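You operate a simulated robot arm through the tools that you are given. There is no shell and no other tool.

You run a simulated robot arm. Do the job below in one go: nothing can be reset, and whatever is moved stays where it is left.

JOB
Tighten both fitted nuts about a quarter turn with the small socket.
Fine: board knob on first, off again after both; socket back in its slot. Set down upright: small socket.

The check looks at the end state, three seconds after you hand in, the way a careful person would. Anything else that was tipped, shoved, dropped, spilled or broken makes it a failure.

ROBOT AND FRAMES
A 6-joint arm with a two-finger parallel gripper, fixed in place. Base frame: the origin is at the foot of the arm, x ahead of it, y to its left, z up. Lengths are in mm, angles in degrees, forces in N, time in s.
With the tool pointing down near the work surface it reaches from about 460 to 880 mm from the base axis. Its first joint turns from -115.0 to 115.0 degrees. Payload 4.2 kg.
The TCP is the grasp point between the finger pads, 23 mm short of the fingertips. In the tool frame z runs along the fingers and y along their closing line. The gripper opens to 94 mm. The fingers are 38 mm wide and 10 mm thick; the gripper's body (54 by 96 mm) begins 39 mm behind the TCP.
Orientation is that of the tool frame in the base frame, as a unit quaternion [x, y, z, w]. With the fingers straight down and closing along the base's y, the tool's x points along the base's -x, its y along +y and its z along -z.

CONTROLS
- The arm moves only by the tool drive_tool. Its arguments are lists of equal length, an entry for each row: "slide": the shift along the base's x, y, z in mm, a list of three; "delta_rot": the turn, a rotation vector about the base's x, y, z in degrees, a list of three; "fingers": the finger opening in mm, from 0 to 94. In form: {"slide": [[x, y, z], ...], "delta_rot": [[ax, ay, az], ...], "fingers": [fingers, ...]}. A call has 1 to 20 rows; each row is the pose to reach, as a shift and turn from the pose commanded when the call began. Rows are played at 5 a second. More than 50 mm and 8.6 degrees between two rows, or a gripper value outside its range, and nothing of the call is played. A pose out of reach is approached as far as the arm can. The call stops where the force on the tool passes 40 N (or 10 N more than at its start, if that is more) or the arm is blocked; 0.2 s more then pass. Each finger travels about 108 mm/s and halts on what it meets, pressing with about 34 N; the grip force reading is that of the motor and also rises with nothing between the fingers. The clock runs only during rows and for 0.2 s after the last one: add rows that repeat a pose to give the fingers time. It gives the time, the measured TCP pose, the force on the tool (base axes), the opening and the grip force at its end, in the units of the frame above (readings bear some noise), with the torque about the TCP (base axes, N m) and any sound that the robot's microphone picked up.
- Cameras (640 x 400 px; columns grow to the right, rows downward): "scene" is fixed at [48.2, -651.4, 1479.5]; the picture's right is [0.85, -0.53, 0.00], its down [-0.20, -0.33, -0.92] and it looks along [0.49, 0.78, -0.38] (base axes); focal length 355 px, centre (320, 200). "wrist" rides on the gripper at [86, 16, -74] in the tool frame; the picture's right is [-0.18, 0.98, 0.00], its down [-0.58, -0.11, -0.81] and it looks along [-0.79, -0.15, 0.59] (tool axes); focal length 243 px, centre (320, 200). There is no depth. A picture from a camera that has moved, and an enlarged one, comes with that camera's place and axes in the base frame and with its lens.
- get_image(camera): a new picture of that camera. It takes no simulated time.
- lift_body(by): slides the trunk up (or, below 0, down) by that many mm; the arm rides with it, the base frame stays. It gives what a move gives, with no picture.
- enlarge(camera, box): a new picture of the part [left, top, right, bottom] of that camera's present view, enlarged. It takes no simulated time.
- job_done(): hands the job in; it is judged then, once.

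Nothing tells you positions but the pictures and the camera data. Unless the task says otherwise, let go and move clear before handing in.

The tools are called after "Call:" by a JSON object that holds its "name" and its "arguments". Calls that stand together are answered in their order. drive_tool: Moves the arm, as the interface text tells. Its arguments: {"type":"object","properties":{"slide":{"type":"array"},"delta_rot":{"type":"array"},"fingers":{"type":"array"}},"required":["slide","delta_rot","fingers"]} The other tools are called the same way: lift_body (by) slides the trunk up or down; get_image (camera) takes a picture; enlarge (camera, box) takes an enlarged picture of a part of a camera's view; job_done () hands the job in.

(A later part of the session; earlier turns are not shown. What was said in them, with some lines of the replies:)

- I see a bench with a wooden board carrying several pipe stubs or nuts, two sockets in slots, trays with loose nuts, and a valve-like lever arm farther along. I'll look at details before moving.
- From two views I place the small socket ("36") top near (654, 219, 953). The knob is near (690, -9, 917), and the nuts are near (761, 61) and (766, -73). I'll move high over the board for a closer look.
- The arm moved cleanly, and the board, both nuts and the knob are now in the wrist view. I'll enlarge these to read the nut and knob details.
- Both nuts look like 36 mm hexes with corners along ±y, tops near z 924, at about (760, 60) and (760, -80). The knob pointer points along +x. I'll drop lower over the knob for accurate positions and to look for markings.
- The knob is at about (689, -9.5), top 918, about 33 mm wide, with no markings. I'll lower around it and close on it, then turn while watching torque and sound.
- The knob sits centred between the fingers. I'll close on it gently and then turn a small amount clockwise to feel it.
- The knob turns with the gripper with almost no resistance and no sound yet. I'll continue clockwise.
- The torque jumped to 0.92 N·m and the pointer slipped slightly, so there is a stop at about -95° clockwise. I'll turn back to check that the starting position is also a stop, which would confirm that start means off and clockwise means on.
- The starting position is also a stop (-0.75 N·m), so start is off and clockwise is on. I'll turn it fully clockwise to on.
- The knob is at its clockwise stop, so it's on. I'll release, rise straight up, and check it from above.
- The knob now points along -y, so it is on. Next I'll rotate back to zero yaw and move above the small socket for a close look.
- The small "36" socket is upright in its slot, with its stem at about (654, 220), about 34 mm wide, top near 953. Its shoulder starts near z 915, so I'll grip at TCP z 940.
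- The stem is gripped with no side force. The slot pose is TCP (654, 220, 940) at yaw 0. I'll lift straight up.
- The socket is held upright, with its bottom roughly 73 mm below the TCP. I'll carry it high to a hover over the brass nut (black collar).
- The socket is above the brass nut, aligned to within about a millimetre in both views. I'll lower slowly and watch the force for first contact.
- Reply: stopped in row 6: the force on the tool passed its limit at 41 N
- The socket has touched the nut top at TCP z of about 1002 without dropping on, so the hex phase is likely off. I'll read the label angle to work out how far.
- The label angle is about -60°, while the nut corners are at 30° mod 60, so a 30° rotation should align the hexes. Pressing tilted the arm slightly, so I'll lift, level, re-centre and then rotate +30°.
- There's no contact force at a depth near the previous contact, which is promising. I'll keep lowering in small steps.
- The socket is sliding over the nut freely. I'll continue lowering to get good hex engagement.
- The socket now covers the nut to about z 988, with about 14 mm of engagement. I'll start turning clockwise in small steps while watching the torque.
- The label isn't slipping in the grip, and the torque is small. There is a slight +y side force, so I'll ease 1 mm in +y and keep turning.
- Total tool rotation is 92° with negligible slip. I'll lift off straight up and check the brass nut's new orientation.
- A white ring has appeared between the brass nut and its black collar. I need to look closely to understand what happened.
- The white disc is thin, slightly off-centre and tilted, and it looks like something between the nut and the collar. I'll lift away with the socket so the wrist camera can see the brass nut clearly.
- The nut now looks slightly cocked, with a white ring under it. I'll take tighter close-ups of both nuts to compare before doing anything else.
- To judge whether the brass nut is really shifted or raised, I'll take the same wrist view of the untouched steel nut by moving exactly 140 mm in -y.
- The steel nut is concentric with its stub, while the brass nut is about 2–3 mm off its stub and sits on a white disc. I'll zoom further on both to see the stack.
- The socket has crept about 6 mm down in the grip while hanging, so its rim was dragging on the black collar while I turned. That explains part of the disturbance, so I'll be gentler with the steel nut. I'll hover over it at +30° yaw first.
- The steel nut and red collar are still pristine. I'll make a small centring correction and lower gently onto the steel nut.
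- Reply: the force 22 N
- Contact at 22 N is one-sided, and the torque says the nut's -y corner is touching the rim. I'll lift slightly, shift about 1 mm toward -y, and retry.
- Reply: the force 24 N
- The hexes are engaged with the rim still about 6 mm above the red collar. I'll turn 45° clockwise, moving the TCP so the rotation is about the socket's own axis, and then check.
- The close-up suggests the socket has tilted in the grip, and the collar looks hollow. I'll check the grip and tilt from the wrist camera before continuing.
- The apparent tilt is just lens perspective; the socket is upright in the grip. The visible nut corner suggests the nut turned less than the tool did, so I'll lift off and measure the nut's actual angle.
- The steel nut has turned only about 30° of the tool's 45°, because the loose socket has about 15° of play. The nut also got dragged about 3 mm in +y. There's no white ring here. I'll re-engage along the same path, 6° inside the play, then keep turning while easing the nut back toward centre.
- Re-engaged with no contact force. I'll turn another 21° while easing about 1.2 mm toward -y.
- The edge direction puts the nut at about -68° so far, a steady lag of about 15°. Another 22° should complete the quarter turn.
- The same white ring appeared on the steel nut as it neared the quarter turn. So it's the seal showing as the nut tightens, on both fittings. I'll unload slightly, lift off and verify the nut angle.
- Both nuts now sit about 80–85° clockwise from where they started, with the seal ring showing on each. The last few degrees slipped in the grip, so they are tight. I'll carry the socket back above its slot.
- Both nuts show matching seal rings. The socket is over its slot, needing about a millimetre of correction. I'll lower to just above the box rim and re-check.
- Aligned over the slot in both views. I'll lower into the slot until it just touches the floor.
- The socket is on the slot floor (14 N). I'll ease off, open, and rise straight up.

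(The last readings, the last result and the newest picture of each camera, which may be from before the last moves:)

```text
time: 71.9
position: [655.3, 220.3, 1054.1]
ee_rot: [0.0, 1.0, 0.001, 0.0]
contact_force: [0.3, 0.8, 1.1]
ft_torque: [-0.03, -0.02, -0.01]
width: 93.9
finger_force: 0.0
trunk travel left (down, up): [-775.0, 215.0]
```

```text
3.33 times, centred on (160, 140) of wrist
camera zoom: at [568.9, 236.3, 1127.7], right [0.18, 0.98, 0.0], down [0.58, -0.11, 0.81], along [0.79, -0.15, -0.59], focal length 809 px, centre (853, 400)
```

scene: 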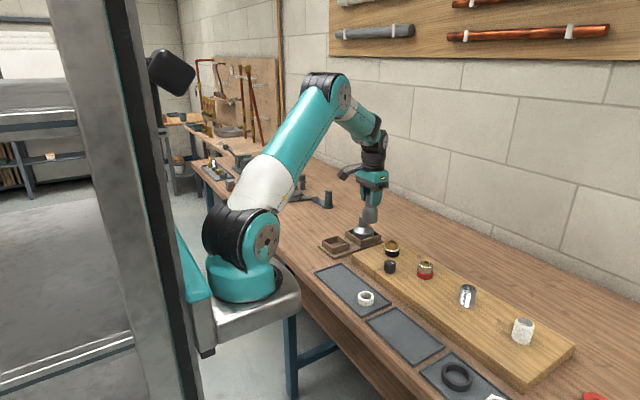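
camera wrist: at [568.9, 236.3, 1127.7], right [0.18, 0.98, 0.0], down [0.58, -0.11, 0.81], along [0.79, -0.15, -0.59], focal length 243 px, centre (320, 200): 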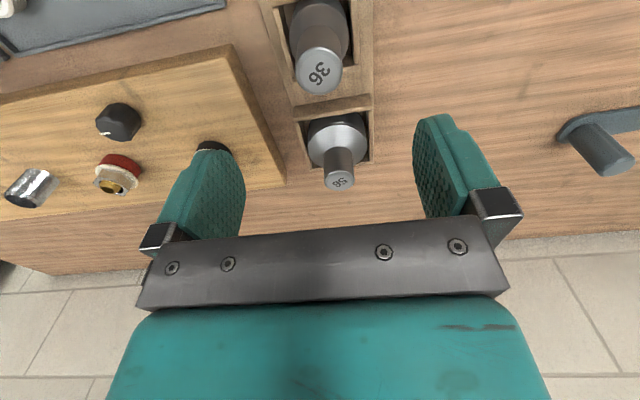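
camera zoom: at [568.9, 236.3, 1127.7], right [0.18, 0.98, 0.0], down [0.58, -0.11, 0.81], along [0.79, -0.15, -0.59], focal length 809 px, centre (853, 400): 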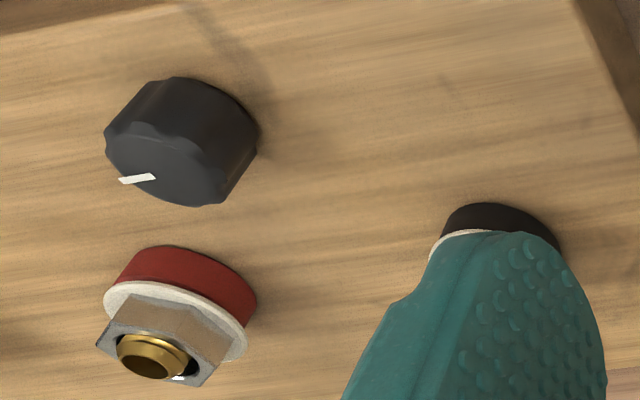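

The socket is back in its slot, upright. I'll go to the same viewpoint I used at the start to compare both nuts' angles before switching the knob off.

Call:
{"name": "drive_tool", "arguments": {"slide": [[4, -40, 20], [8, -80, 43], [12, -120, 43], [16, -160, 43], [17, -179, 43], [17, -179, 43]], "delta_rot": [[0, 0, 0], [0, 0, 0], [0, 0, 0], [0, 0, 0], [0, 0, 0], [0, 0, 0]], "fingers": [94, 94, 94, 94, 94, 94]}}

Call:
{"name": "get_image", "arguments": {"camera": "wrist"}}

Call:
{"name": "enlarge", "arguments": {"camera": "wrist", "box": [200, 70, 300, 170]}}

Call:
{"name": "enlarge", "arguments": {"camera": "wrist", "box": [300, 60, 400, 140]}}

```text
time: 73.3
position: [670.4, 40.0, 1096.1]
ee_rot: [-0.001, 1.0, 0.0, 0.001]
contact_force: [0.4, 0.5, 0.3]
ft_torque: [-0.01, 0.02, -0.01]
width: 94.1
finger_force: 0.1
trunk travel left (down, up): [-775.0, 215.0]
```

```text
taken
camera wrist: at [584.6, 55.9, 1170.7], right [0.18, 0.98, 0.0], down [0.58, -0.11, 0.81], along [0.79, -0.15, -0.59], focal length 243 px, centre (320, 200)
```

wrist: 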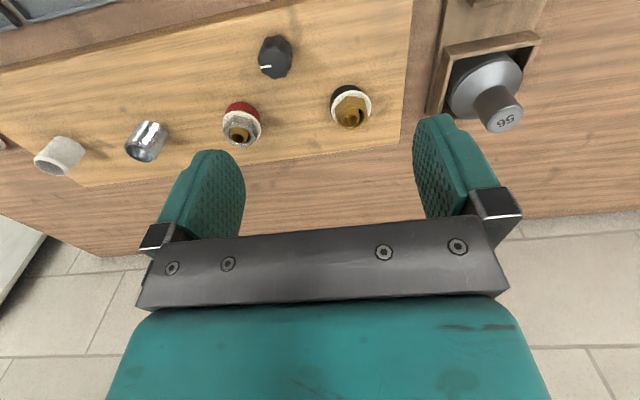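

```text
4.00 times, centred on (250, 120) of wrist
camera zoom: at [584.6, 55.9, 1170.7], right [0.18, 0.98, 0.0], down [0.58, -0.11, 0.81], along [0.79, -0.15, -0.59], focal length 970 px, centre (600, 520)
```

zoom: 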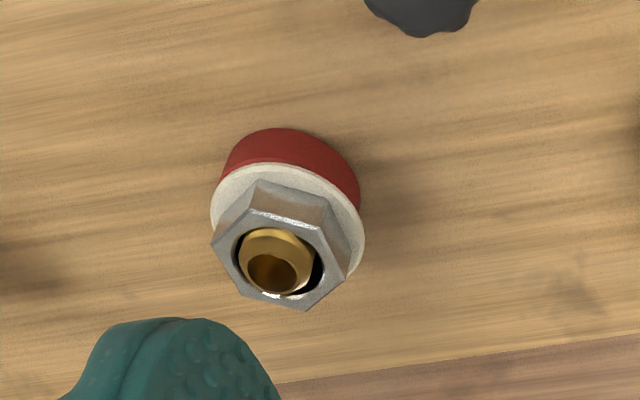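

```text
5.00 times, centred on (350, 100) of wrist
camera zoom: at [584.6, 55.9, 1170.7], right [0.18, 0.98, 0.0], down [0.58, -0.11, 0.81], along [0.79, -0.15, -0.59], focal length 1213 px, centre (170, 700)
```

zoom: 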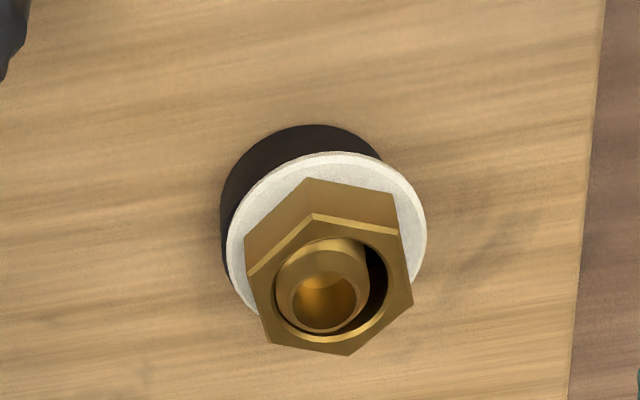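

The angles check out: the brass nut is about -82° and the steel about -89° from the start, both roughly a quarter turn clockwise and both showing the seal ring. Now I'll turn the knob off, moving over it with the tool at -95° yaw.

Call:
{"name": "drive_tool", "arguments": {"slide": [[2, -4, 0], [4, -8, 0], [6, -12, 0], [8, -16, 0], [10, -20, 0], [12, -25, 0], [14, -30, -10], [16, -35, -20], [17, -40, -35], [18, -45, -50], [18.7, -49.3, -65], [18.7, -49.3, -80], [18.7, -49.3, -80]], "delta_rot": [[0, 0, -8], [0, 0, -16], [0, 0, -24], [0, 0, -32], [0, 0, -40], [0, 0, -48], [0, 0, -56], [0, 0, -64], [0, 0, -72], [0, 0, -80], [0, 0, -88], [0, 0, -94], [0, 0, -94]], "fingers": [94, 94, 94, 94, 90, 85, 80, 75, 70, 65, 60, 60, 60]}}

Call:
{"name": "get_image", "arguments": {"camera": "wrist"}}

Call:
{"name": "enlarge", "arguments": {"camera": "scene", "box": [350, 200, 450, 290]}}

```text
time: 76.1
position: [690.9, -7.6, 1016.9]
ee_rot: [0.732, 0.681, 0.0, 0.001]
contact_force: [1.0, 0.2, -0.8]
ft_torque: [0.02, 0.0, 0.01]
width: 59.8
finger_force: 0.0
trunk travel left (down, up): [-775.0, 215.0]
```

```text
taken
camera wrist: at [713.8, 77.0, 1090.4], right [0.97, -0.25, 0.0], down [-0.15, -0.57, 0.81], along [-0.2, -0.78, -0.59], focal length 243 px, centre (320, 200)
```

wrist: 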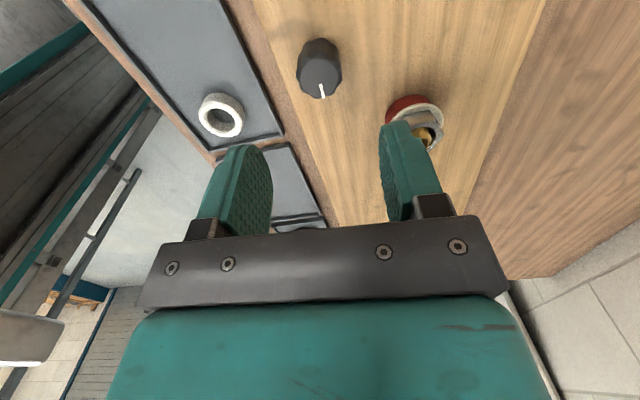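

```text
4.44 times, centred on (400, 245) of scene
camera zoom: at [48.2, -651.4, 1479.5], right [0.85, -0.53, 0.0], down [-0.2, -0.33, -0.92], along [0.49, 0.78, -0.38], focal length 1579 px, centre (-36, 0)
```

zoom: 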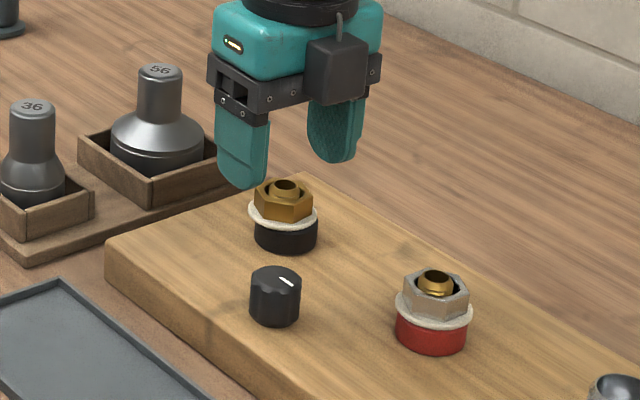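

Call:
{"name": "enlarge", "arguments": {"camera": "wrist", "box": [270, 30, 370, 110]}}

```text
5.00 times, centred on (320, 70) of wrist
camera zoom: at [713.8, 77.0, 1090.4], right [0.97, -0.25, 0.0], down [-0.15, -0.57, 0.81], along [-0.2, -0.78, -0.59], focal length 1213 px, centre (320, 850)
```

zoom: 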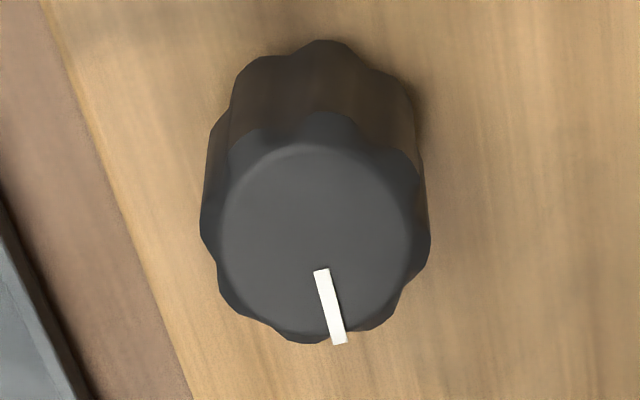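

Call:
{"name": "drive_tool", "arguments": {"slide": [[-1.5, -1.4, -20], [-1.5, -1.4, -45], [-1.5, -1.4, -65], [-1.5, -1.4, -80], [-1.5, -1.4, -92], [-1.5, -1.4, -92], [-1.5, -1.4, -92], [-1.5, -1.4, -92], [-1.5, -1.4, -92]], "delta_rot": [[0, 0, 0], [0, 0, 0], [0, 0, 0], [0, 0, 0], [0, 0, 0], [0, 0, 0], [0, 0, 0], [0, 0, 0], [0, 0, 0]], "fingers": [60, 60, 60, 60, 60, 45, 32, 28, 28]}}

Call:
{"name": "get_image", "arguments": {"camera": "wrist"}}

```text
time: 78.1
position: [690.8, -9.2, 923.7]
ee_rot: [0.731, 0.682, 0.001, 0.001]
contact_force: [14.0, 0.3, -3.1]
ft_torque: [-0.03, 0.09, -0.01]
width: 32.4
finger_force: 44.6
trunk travel left (down, up): [-775.0, 215.0]
```

```text
taken
camera wrist: at [712.7, 75.9, 997.4], right [0.97, -0.25, 0.0], down [-0.15, -0.57, 0.81], along [-0.2, -0.78, -0.59], focal length 243 px, centre (320, 200)
```

wrist: 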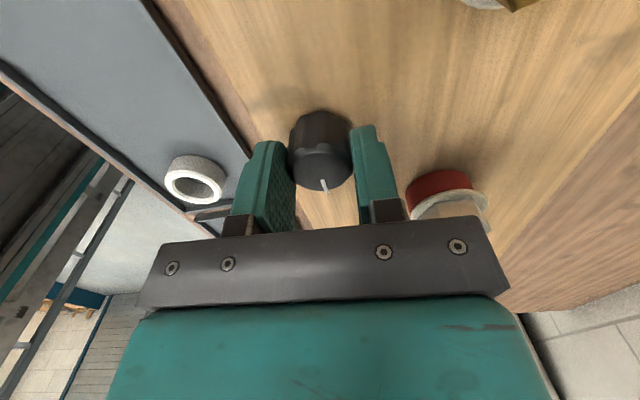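

The knob is gripped. There's a small +x side force, so I'll shift about 1.5 mm to relieve it and turn counter-clockwise to the off stop.

Call:
{"name": "drive_tool", "arguments": {"slide": [[0.8, 0, 0], [1.5, 0, 0], [1.5, 0, 0], [1.5, 0, 0], [1.5, 0, 0], [1.5, 0, 0], [1.5, 0, 0], [1.5, 0, 0], [1.5, 0, 0], [1.5, 0, 0], [1.5, 0, 0], [1.5, 0, 0], [1.5, 0, 0]], "delta_rot": [[0, 0, 7.5], [0, 0, 15], [0, 0, 22.5], [0, 0, 30], [0, 0, 37.5], [0, 0, 45], [0, 0, 52.5], [0, 0, 60], [0, 0, 67.5], [0, 0, 75], [0, 0, 82.5], [0, 0, 88], [0, 0, 88]], "fingers": [28, 28, 28, 28, 28, 28, 28, 28, 28, 28, 28, 28, 28]}}

Call:
{"name": "get_image", "arguments": {"camera": "wrist"}}

```text
time: 80.9
position: [689.2, -9.2, 922.3]
ee_rot: [0.052, 0.999, 0.001, 0.0]
contact_force: [-10.8, 0.7, -6.6]
ft_torque: [-0.43, 0.51, 0.08]
width: 33.1
finger_force: 45.6
trunk travel left (down, up): [-775.0, 215.0]
```

```text
taken
camera wrist: at [605.8, 14.9, 997.6], right [0.28, 0.96, 0.0], down [0.57, -0.17, 0.81], along [0.77, -0.23, -0.59], focal length 243 px, centre (320, 200)
```

wrist: 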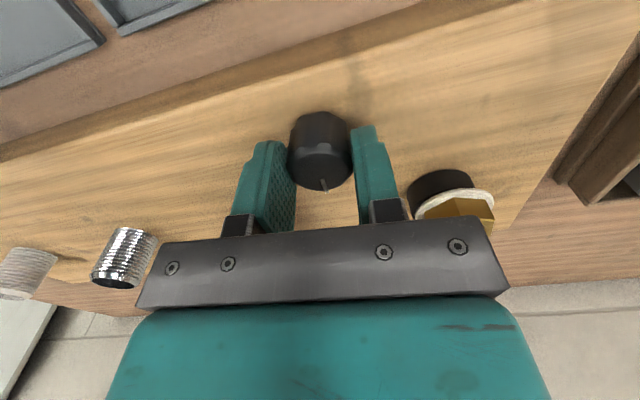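

Call:
{"name": "drive_tool", "arguments": {"slide": [[-0.8, 0, 0], [-1.5, 0, 0], [-1.5, 0, 0], [-1.5, 0, 0]], "delta_rot": [[0, 0, 4], [0, 0, 8], [0, 0, 11], [0, 0, 11]], "fingers": [28, 28, 28, 28]}}

Call:
{"name": "enlarge", "arguments": {"camera": "wrist", "box": [270, 100, 370, 200]}}

```text
time: 81.9
position: [688.3, -8.9, 924.6]
ee_rot: [-0.044, 0.999, 0.001, 0.002]
contact_force: [3.4, -2.0, -6.5]
ft_torque: [-0.4, -0.39, -0.38]
width: 32.5
finger_force: 45.0
trunk travel left (down, up): [-775.0, 215.0]
```

```text
4.00 times, centred on (320, 150) of wrist
camera zoom: at [602.8, -1.6, 997.7], right [0.1, 1.0, 0.0], down [0.59, -0.06, 0.81], along [0.8, -0.08, -0.59], focal length 970 px, centre (320, 400)
```

zoom: 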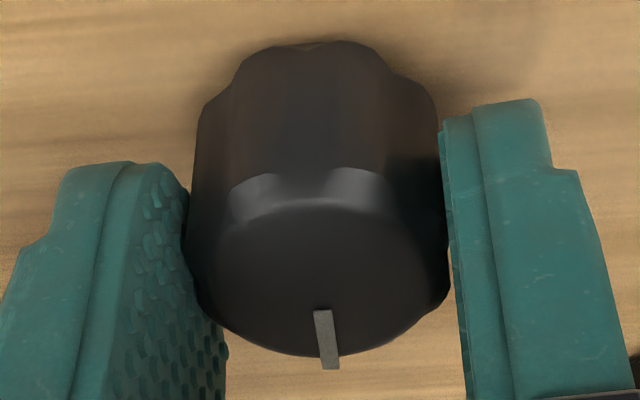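

The knob is at the counter-clockwise stop with the pointer back along +x, so it's off. I'll release, rise and verify.

Call:
{"name": "drive_tool", "arguments": {"slide": [[0, 0, 0], [0, 0, 0], [0, 0, 0], [0, 0, 20], [0, 0, 60], [0, 0, 100], [0, 0, 140], [0, 0, 140]], "delta_rot": [[0, 0, 0], [0, 0, 0], [0, 0, 0], [0, 0, 0], [0, 0, 0], [0, 0, 0], [0, 0, 0], [0, 0, 0]], "fingers": [40, 55, 65, 65, 75, 85, 94, 94]}}

Call:
{"name": "get_image", "arguments": {"camera": "wrist"}}

Call:
{"name": "get_image", "arguments": {"camera": "scene"}}

Call:
{"name": "enlarge", "arguments": {"camera": "scene", "box": [310, 200, 470, 300]}}

Call:
{"name": "enlarge", "arguments": {"camera": "wrist", "box": [270, 30, 370, 110]}}

```text
time: 83.7
position: [689.5, -10.0, 1062.4]
ee_rot: [-0.043, 0.999, 0.0, 0.0]
contact_force: [-0.5, 1.1, -0.2]
ft_torque: [-0.02, 0.03, 0.0]
width: 94.1
finger_force: 0.0
trunk travel left (down, up): [-775.0, 215.0]
```

```text
taken
camera wrist: at [602.4, -1.6, 1136.8], right [0.1, 1.0, 0.0], down [0.59, -0.06, 0.81], along [0.8, -0.08, -0.59], focal length 243 px, centre (320, 200)
```

wrist: 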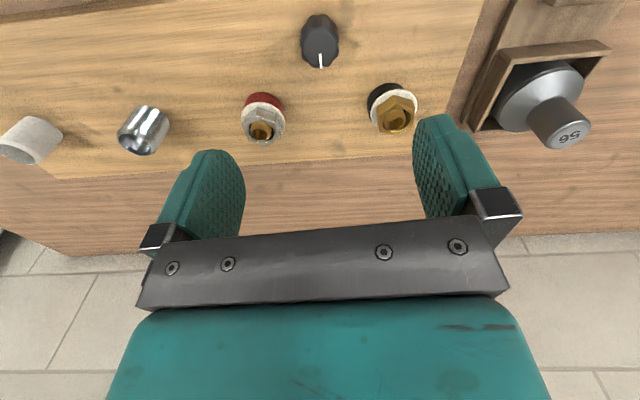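

```text
taken
```

scene: 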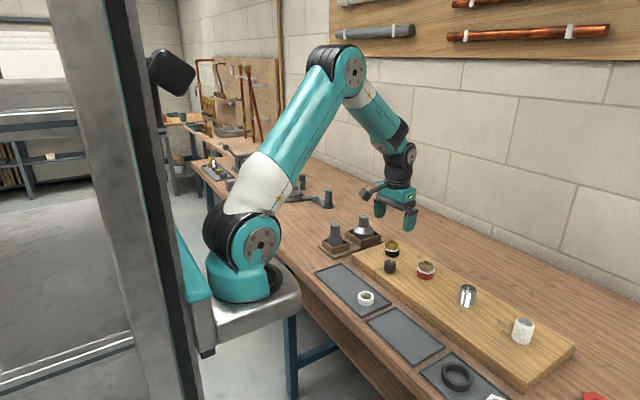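

```text
4.00 times, centred on (390, 250) of scene
camera zoom: at [48.2, -651.4, 1479.5], right [0.85, -0.53, 0.0], down [-0.2, -0.33, -0.92], along [0.49, 0.78, -0.38], focal length 1421 px, centre (40, 0)
```

zoom: 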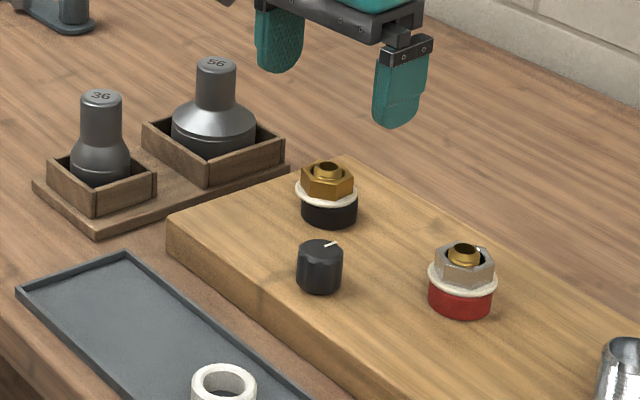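

```text
5.00 times, centred on (320, 70) of wrist
camera zoom: at [602.4, -1.6, 1136.8], right [0.1, 1.0, 0.0], down [0.59, -0.06, 0.81], along [0.8, -0.08, -0.59], focal length 1213 px, centre (320, 850)
```

zoom: 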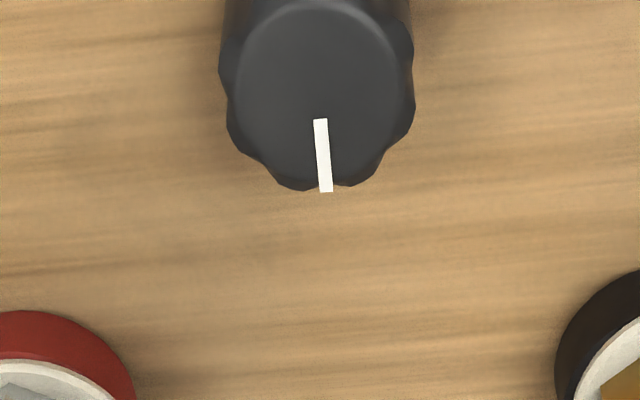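

Everything is in place: the knob is back at off, the small socket is upright in its slot, and both nuts are about a quarter turn tighter with their seal rings showing. The gripper is open and clear, so I'm handing in.

Call:
{"name": "job_done", "arguments": {}}

```text
The job is handed in.
```

The job is handed in. Both fitted nuts are tightened by about a quarter turn clockwise, the knob is back off, and the small socket is upright in its slot.

- **Nuts:** By the pictures, the brass nut turned about 82° and the steel nut about 89°. A white ring showed at the base of each nut as it neared the quarter turn. I took it to be the seal seating, but nothing confirmed that.
- **Knob:** I turned it clockwise to its stop before the first nut and back to its starting stop after both. No marking says which end is on; I judged that from the stops. While finding the stops I also switched it on and off once before starting.
- **Socket:** It went back into its own slot, within about 2 mm of where it started.

**Shifted parts:** The socket fits loosely, and it crept down in the grip.
- The brass nut ended about 2–3 mm off its stub.
- The steel nut was dragged about 3 mm, and I eased it back to within about 1.5 mm of its starting place.
- The black collar under the brass nut moved about 3 mm.

I saw nothing else tipped, dropped or moved in the final pictures.
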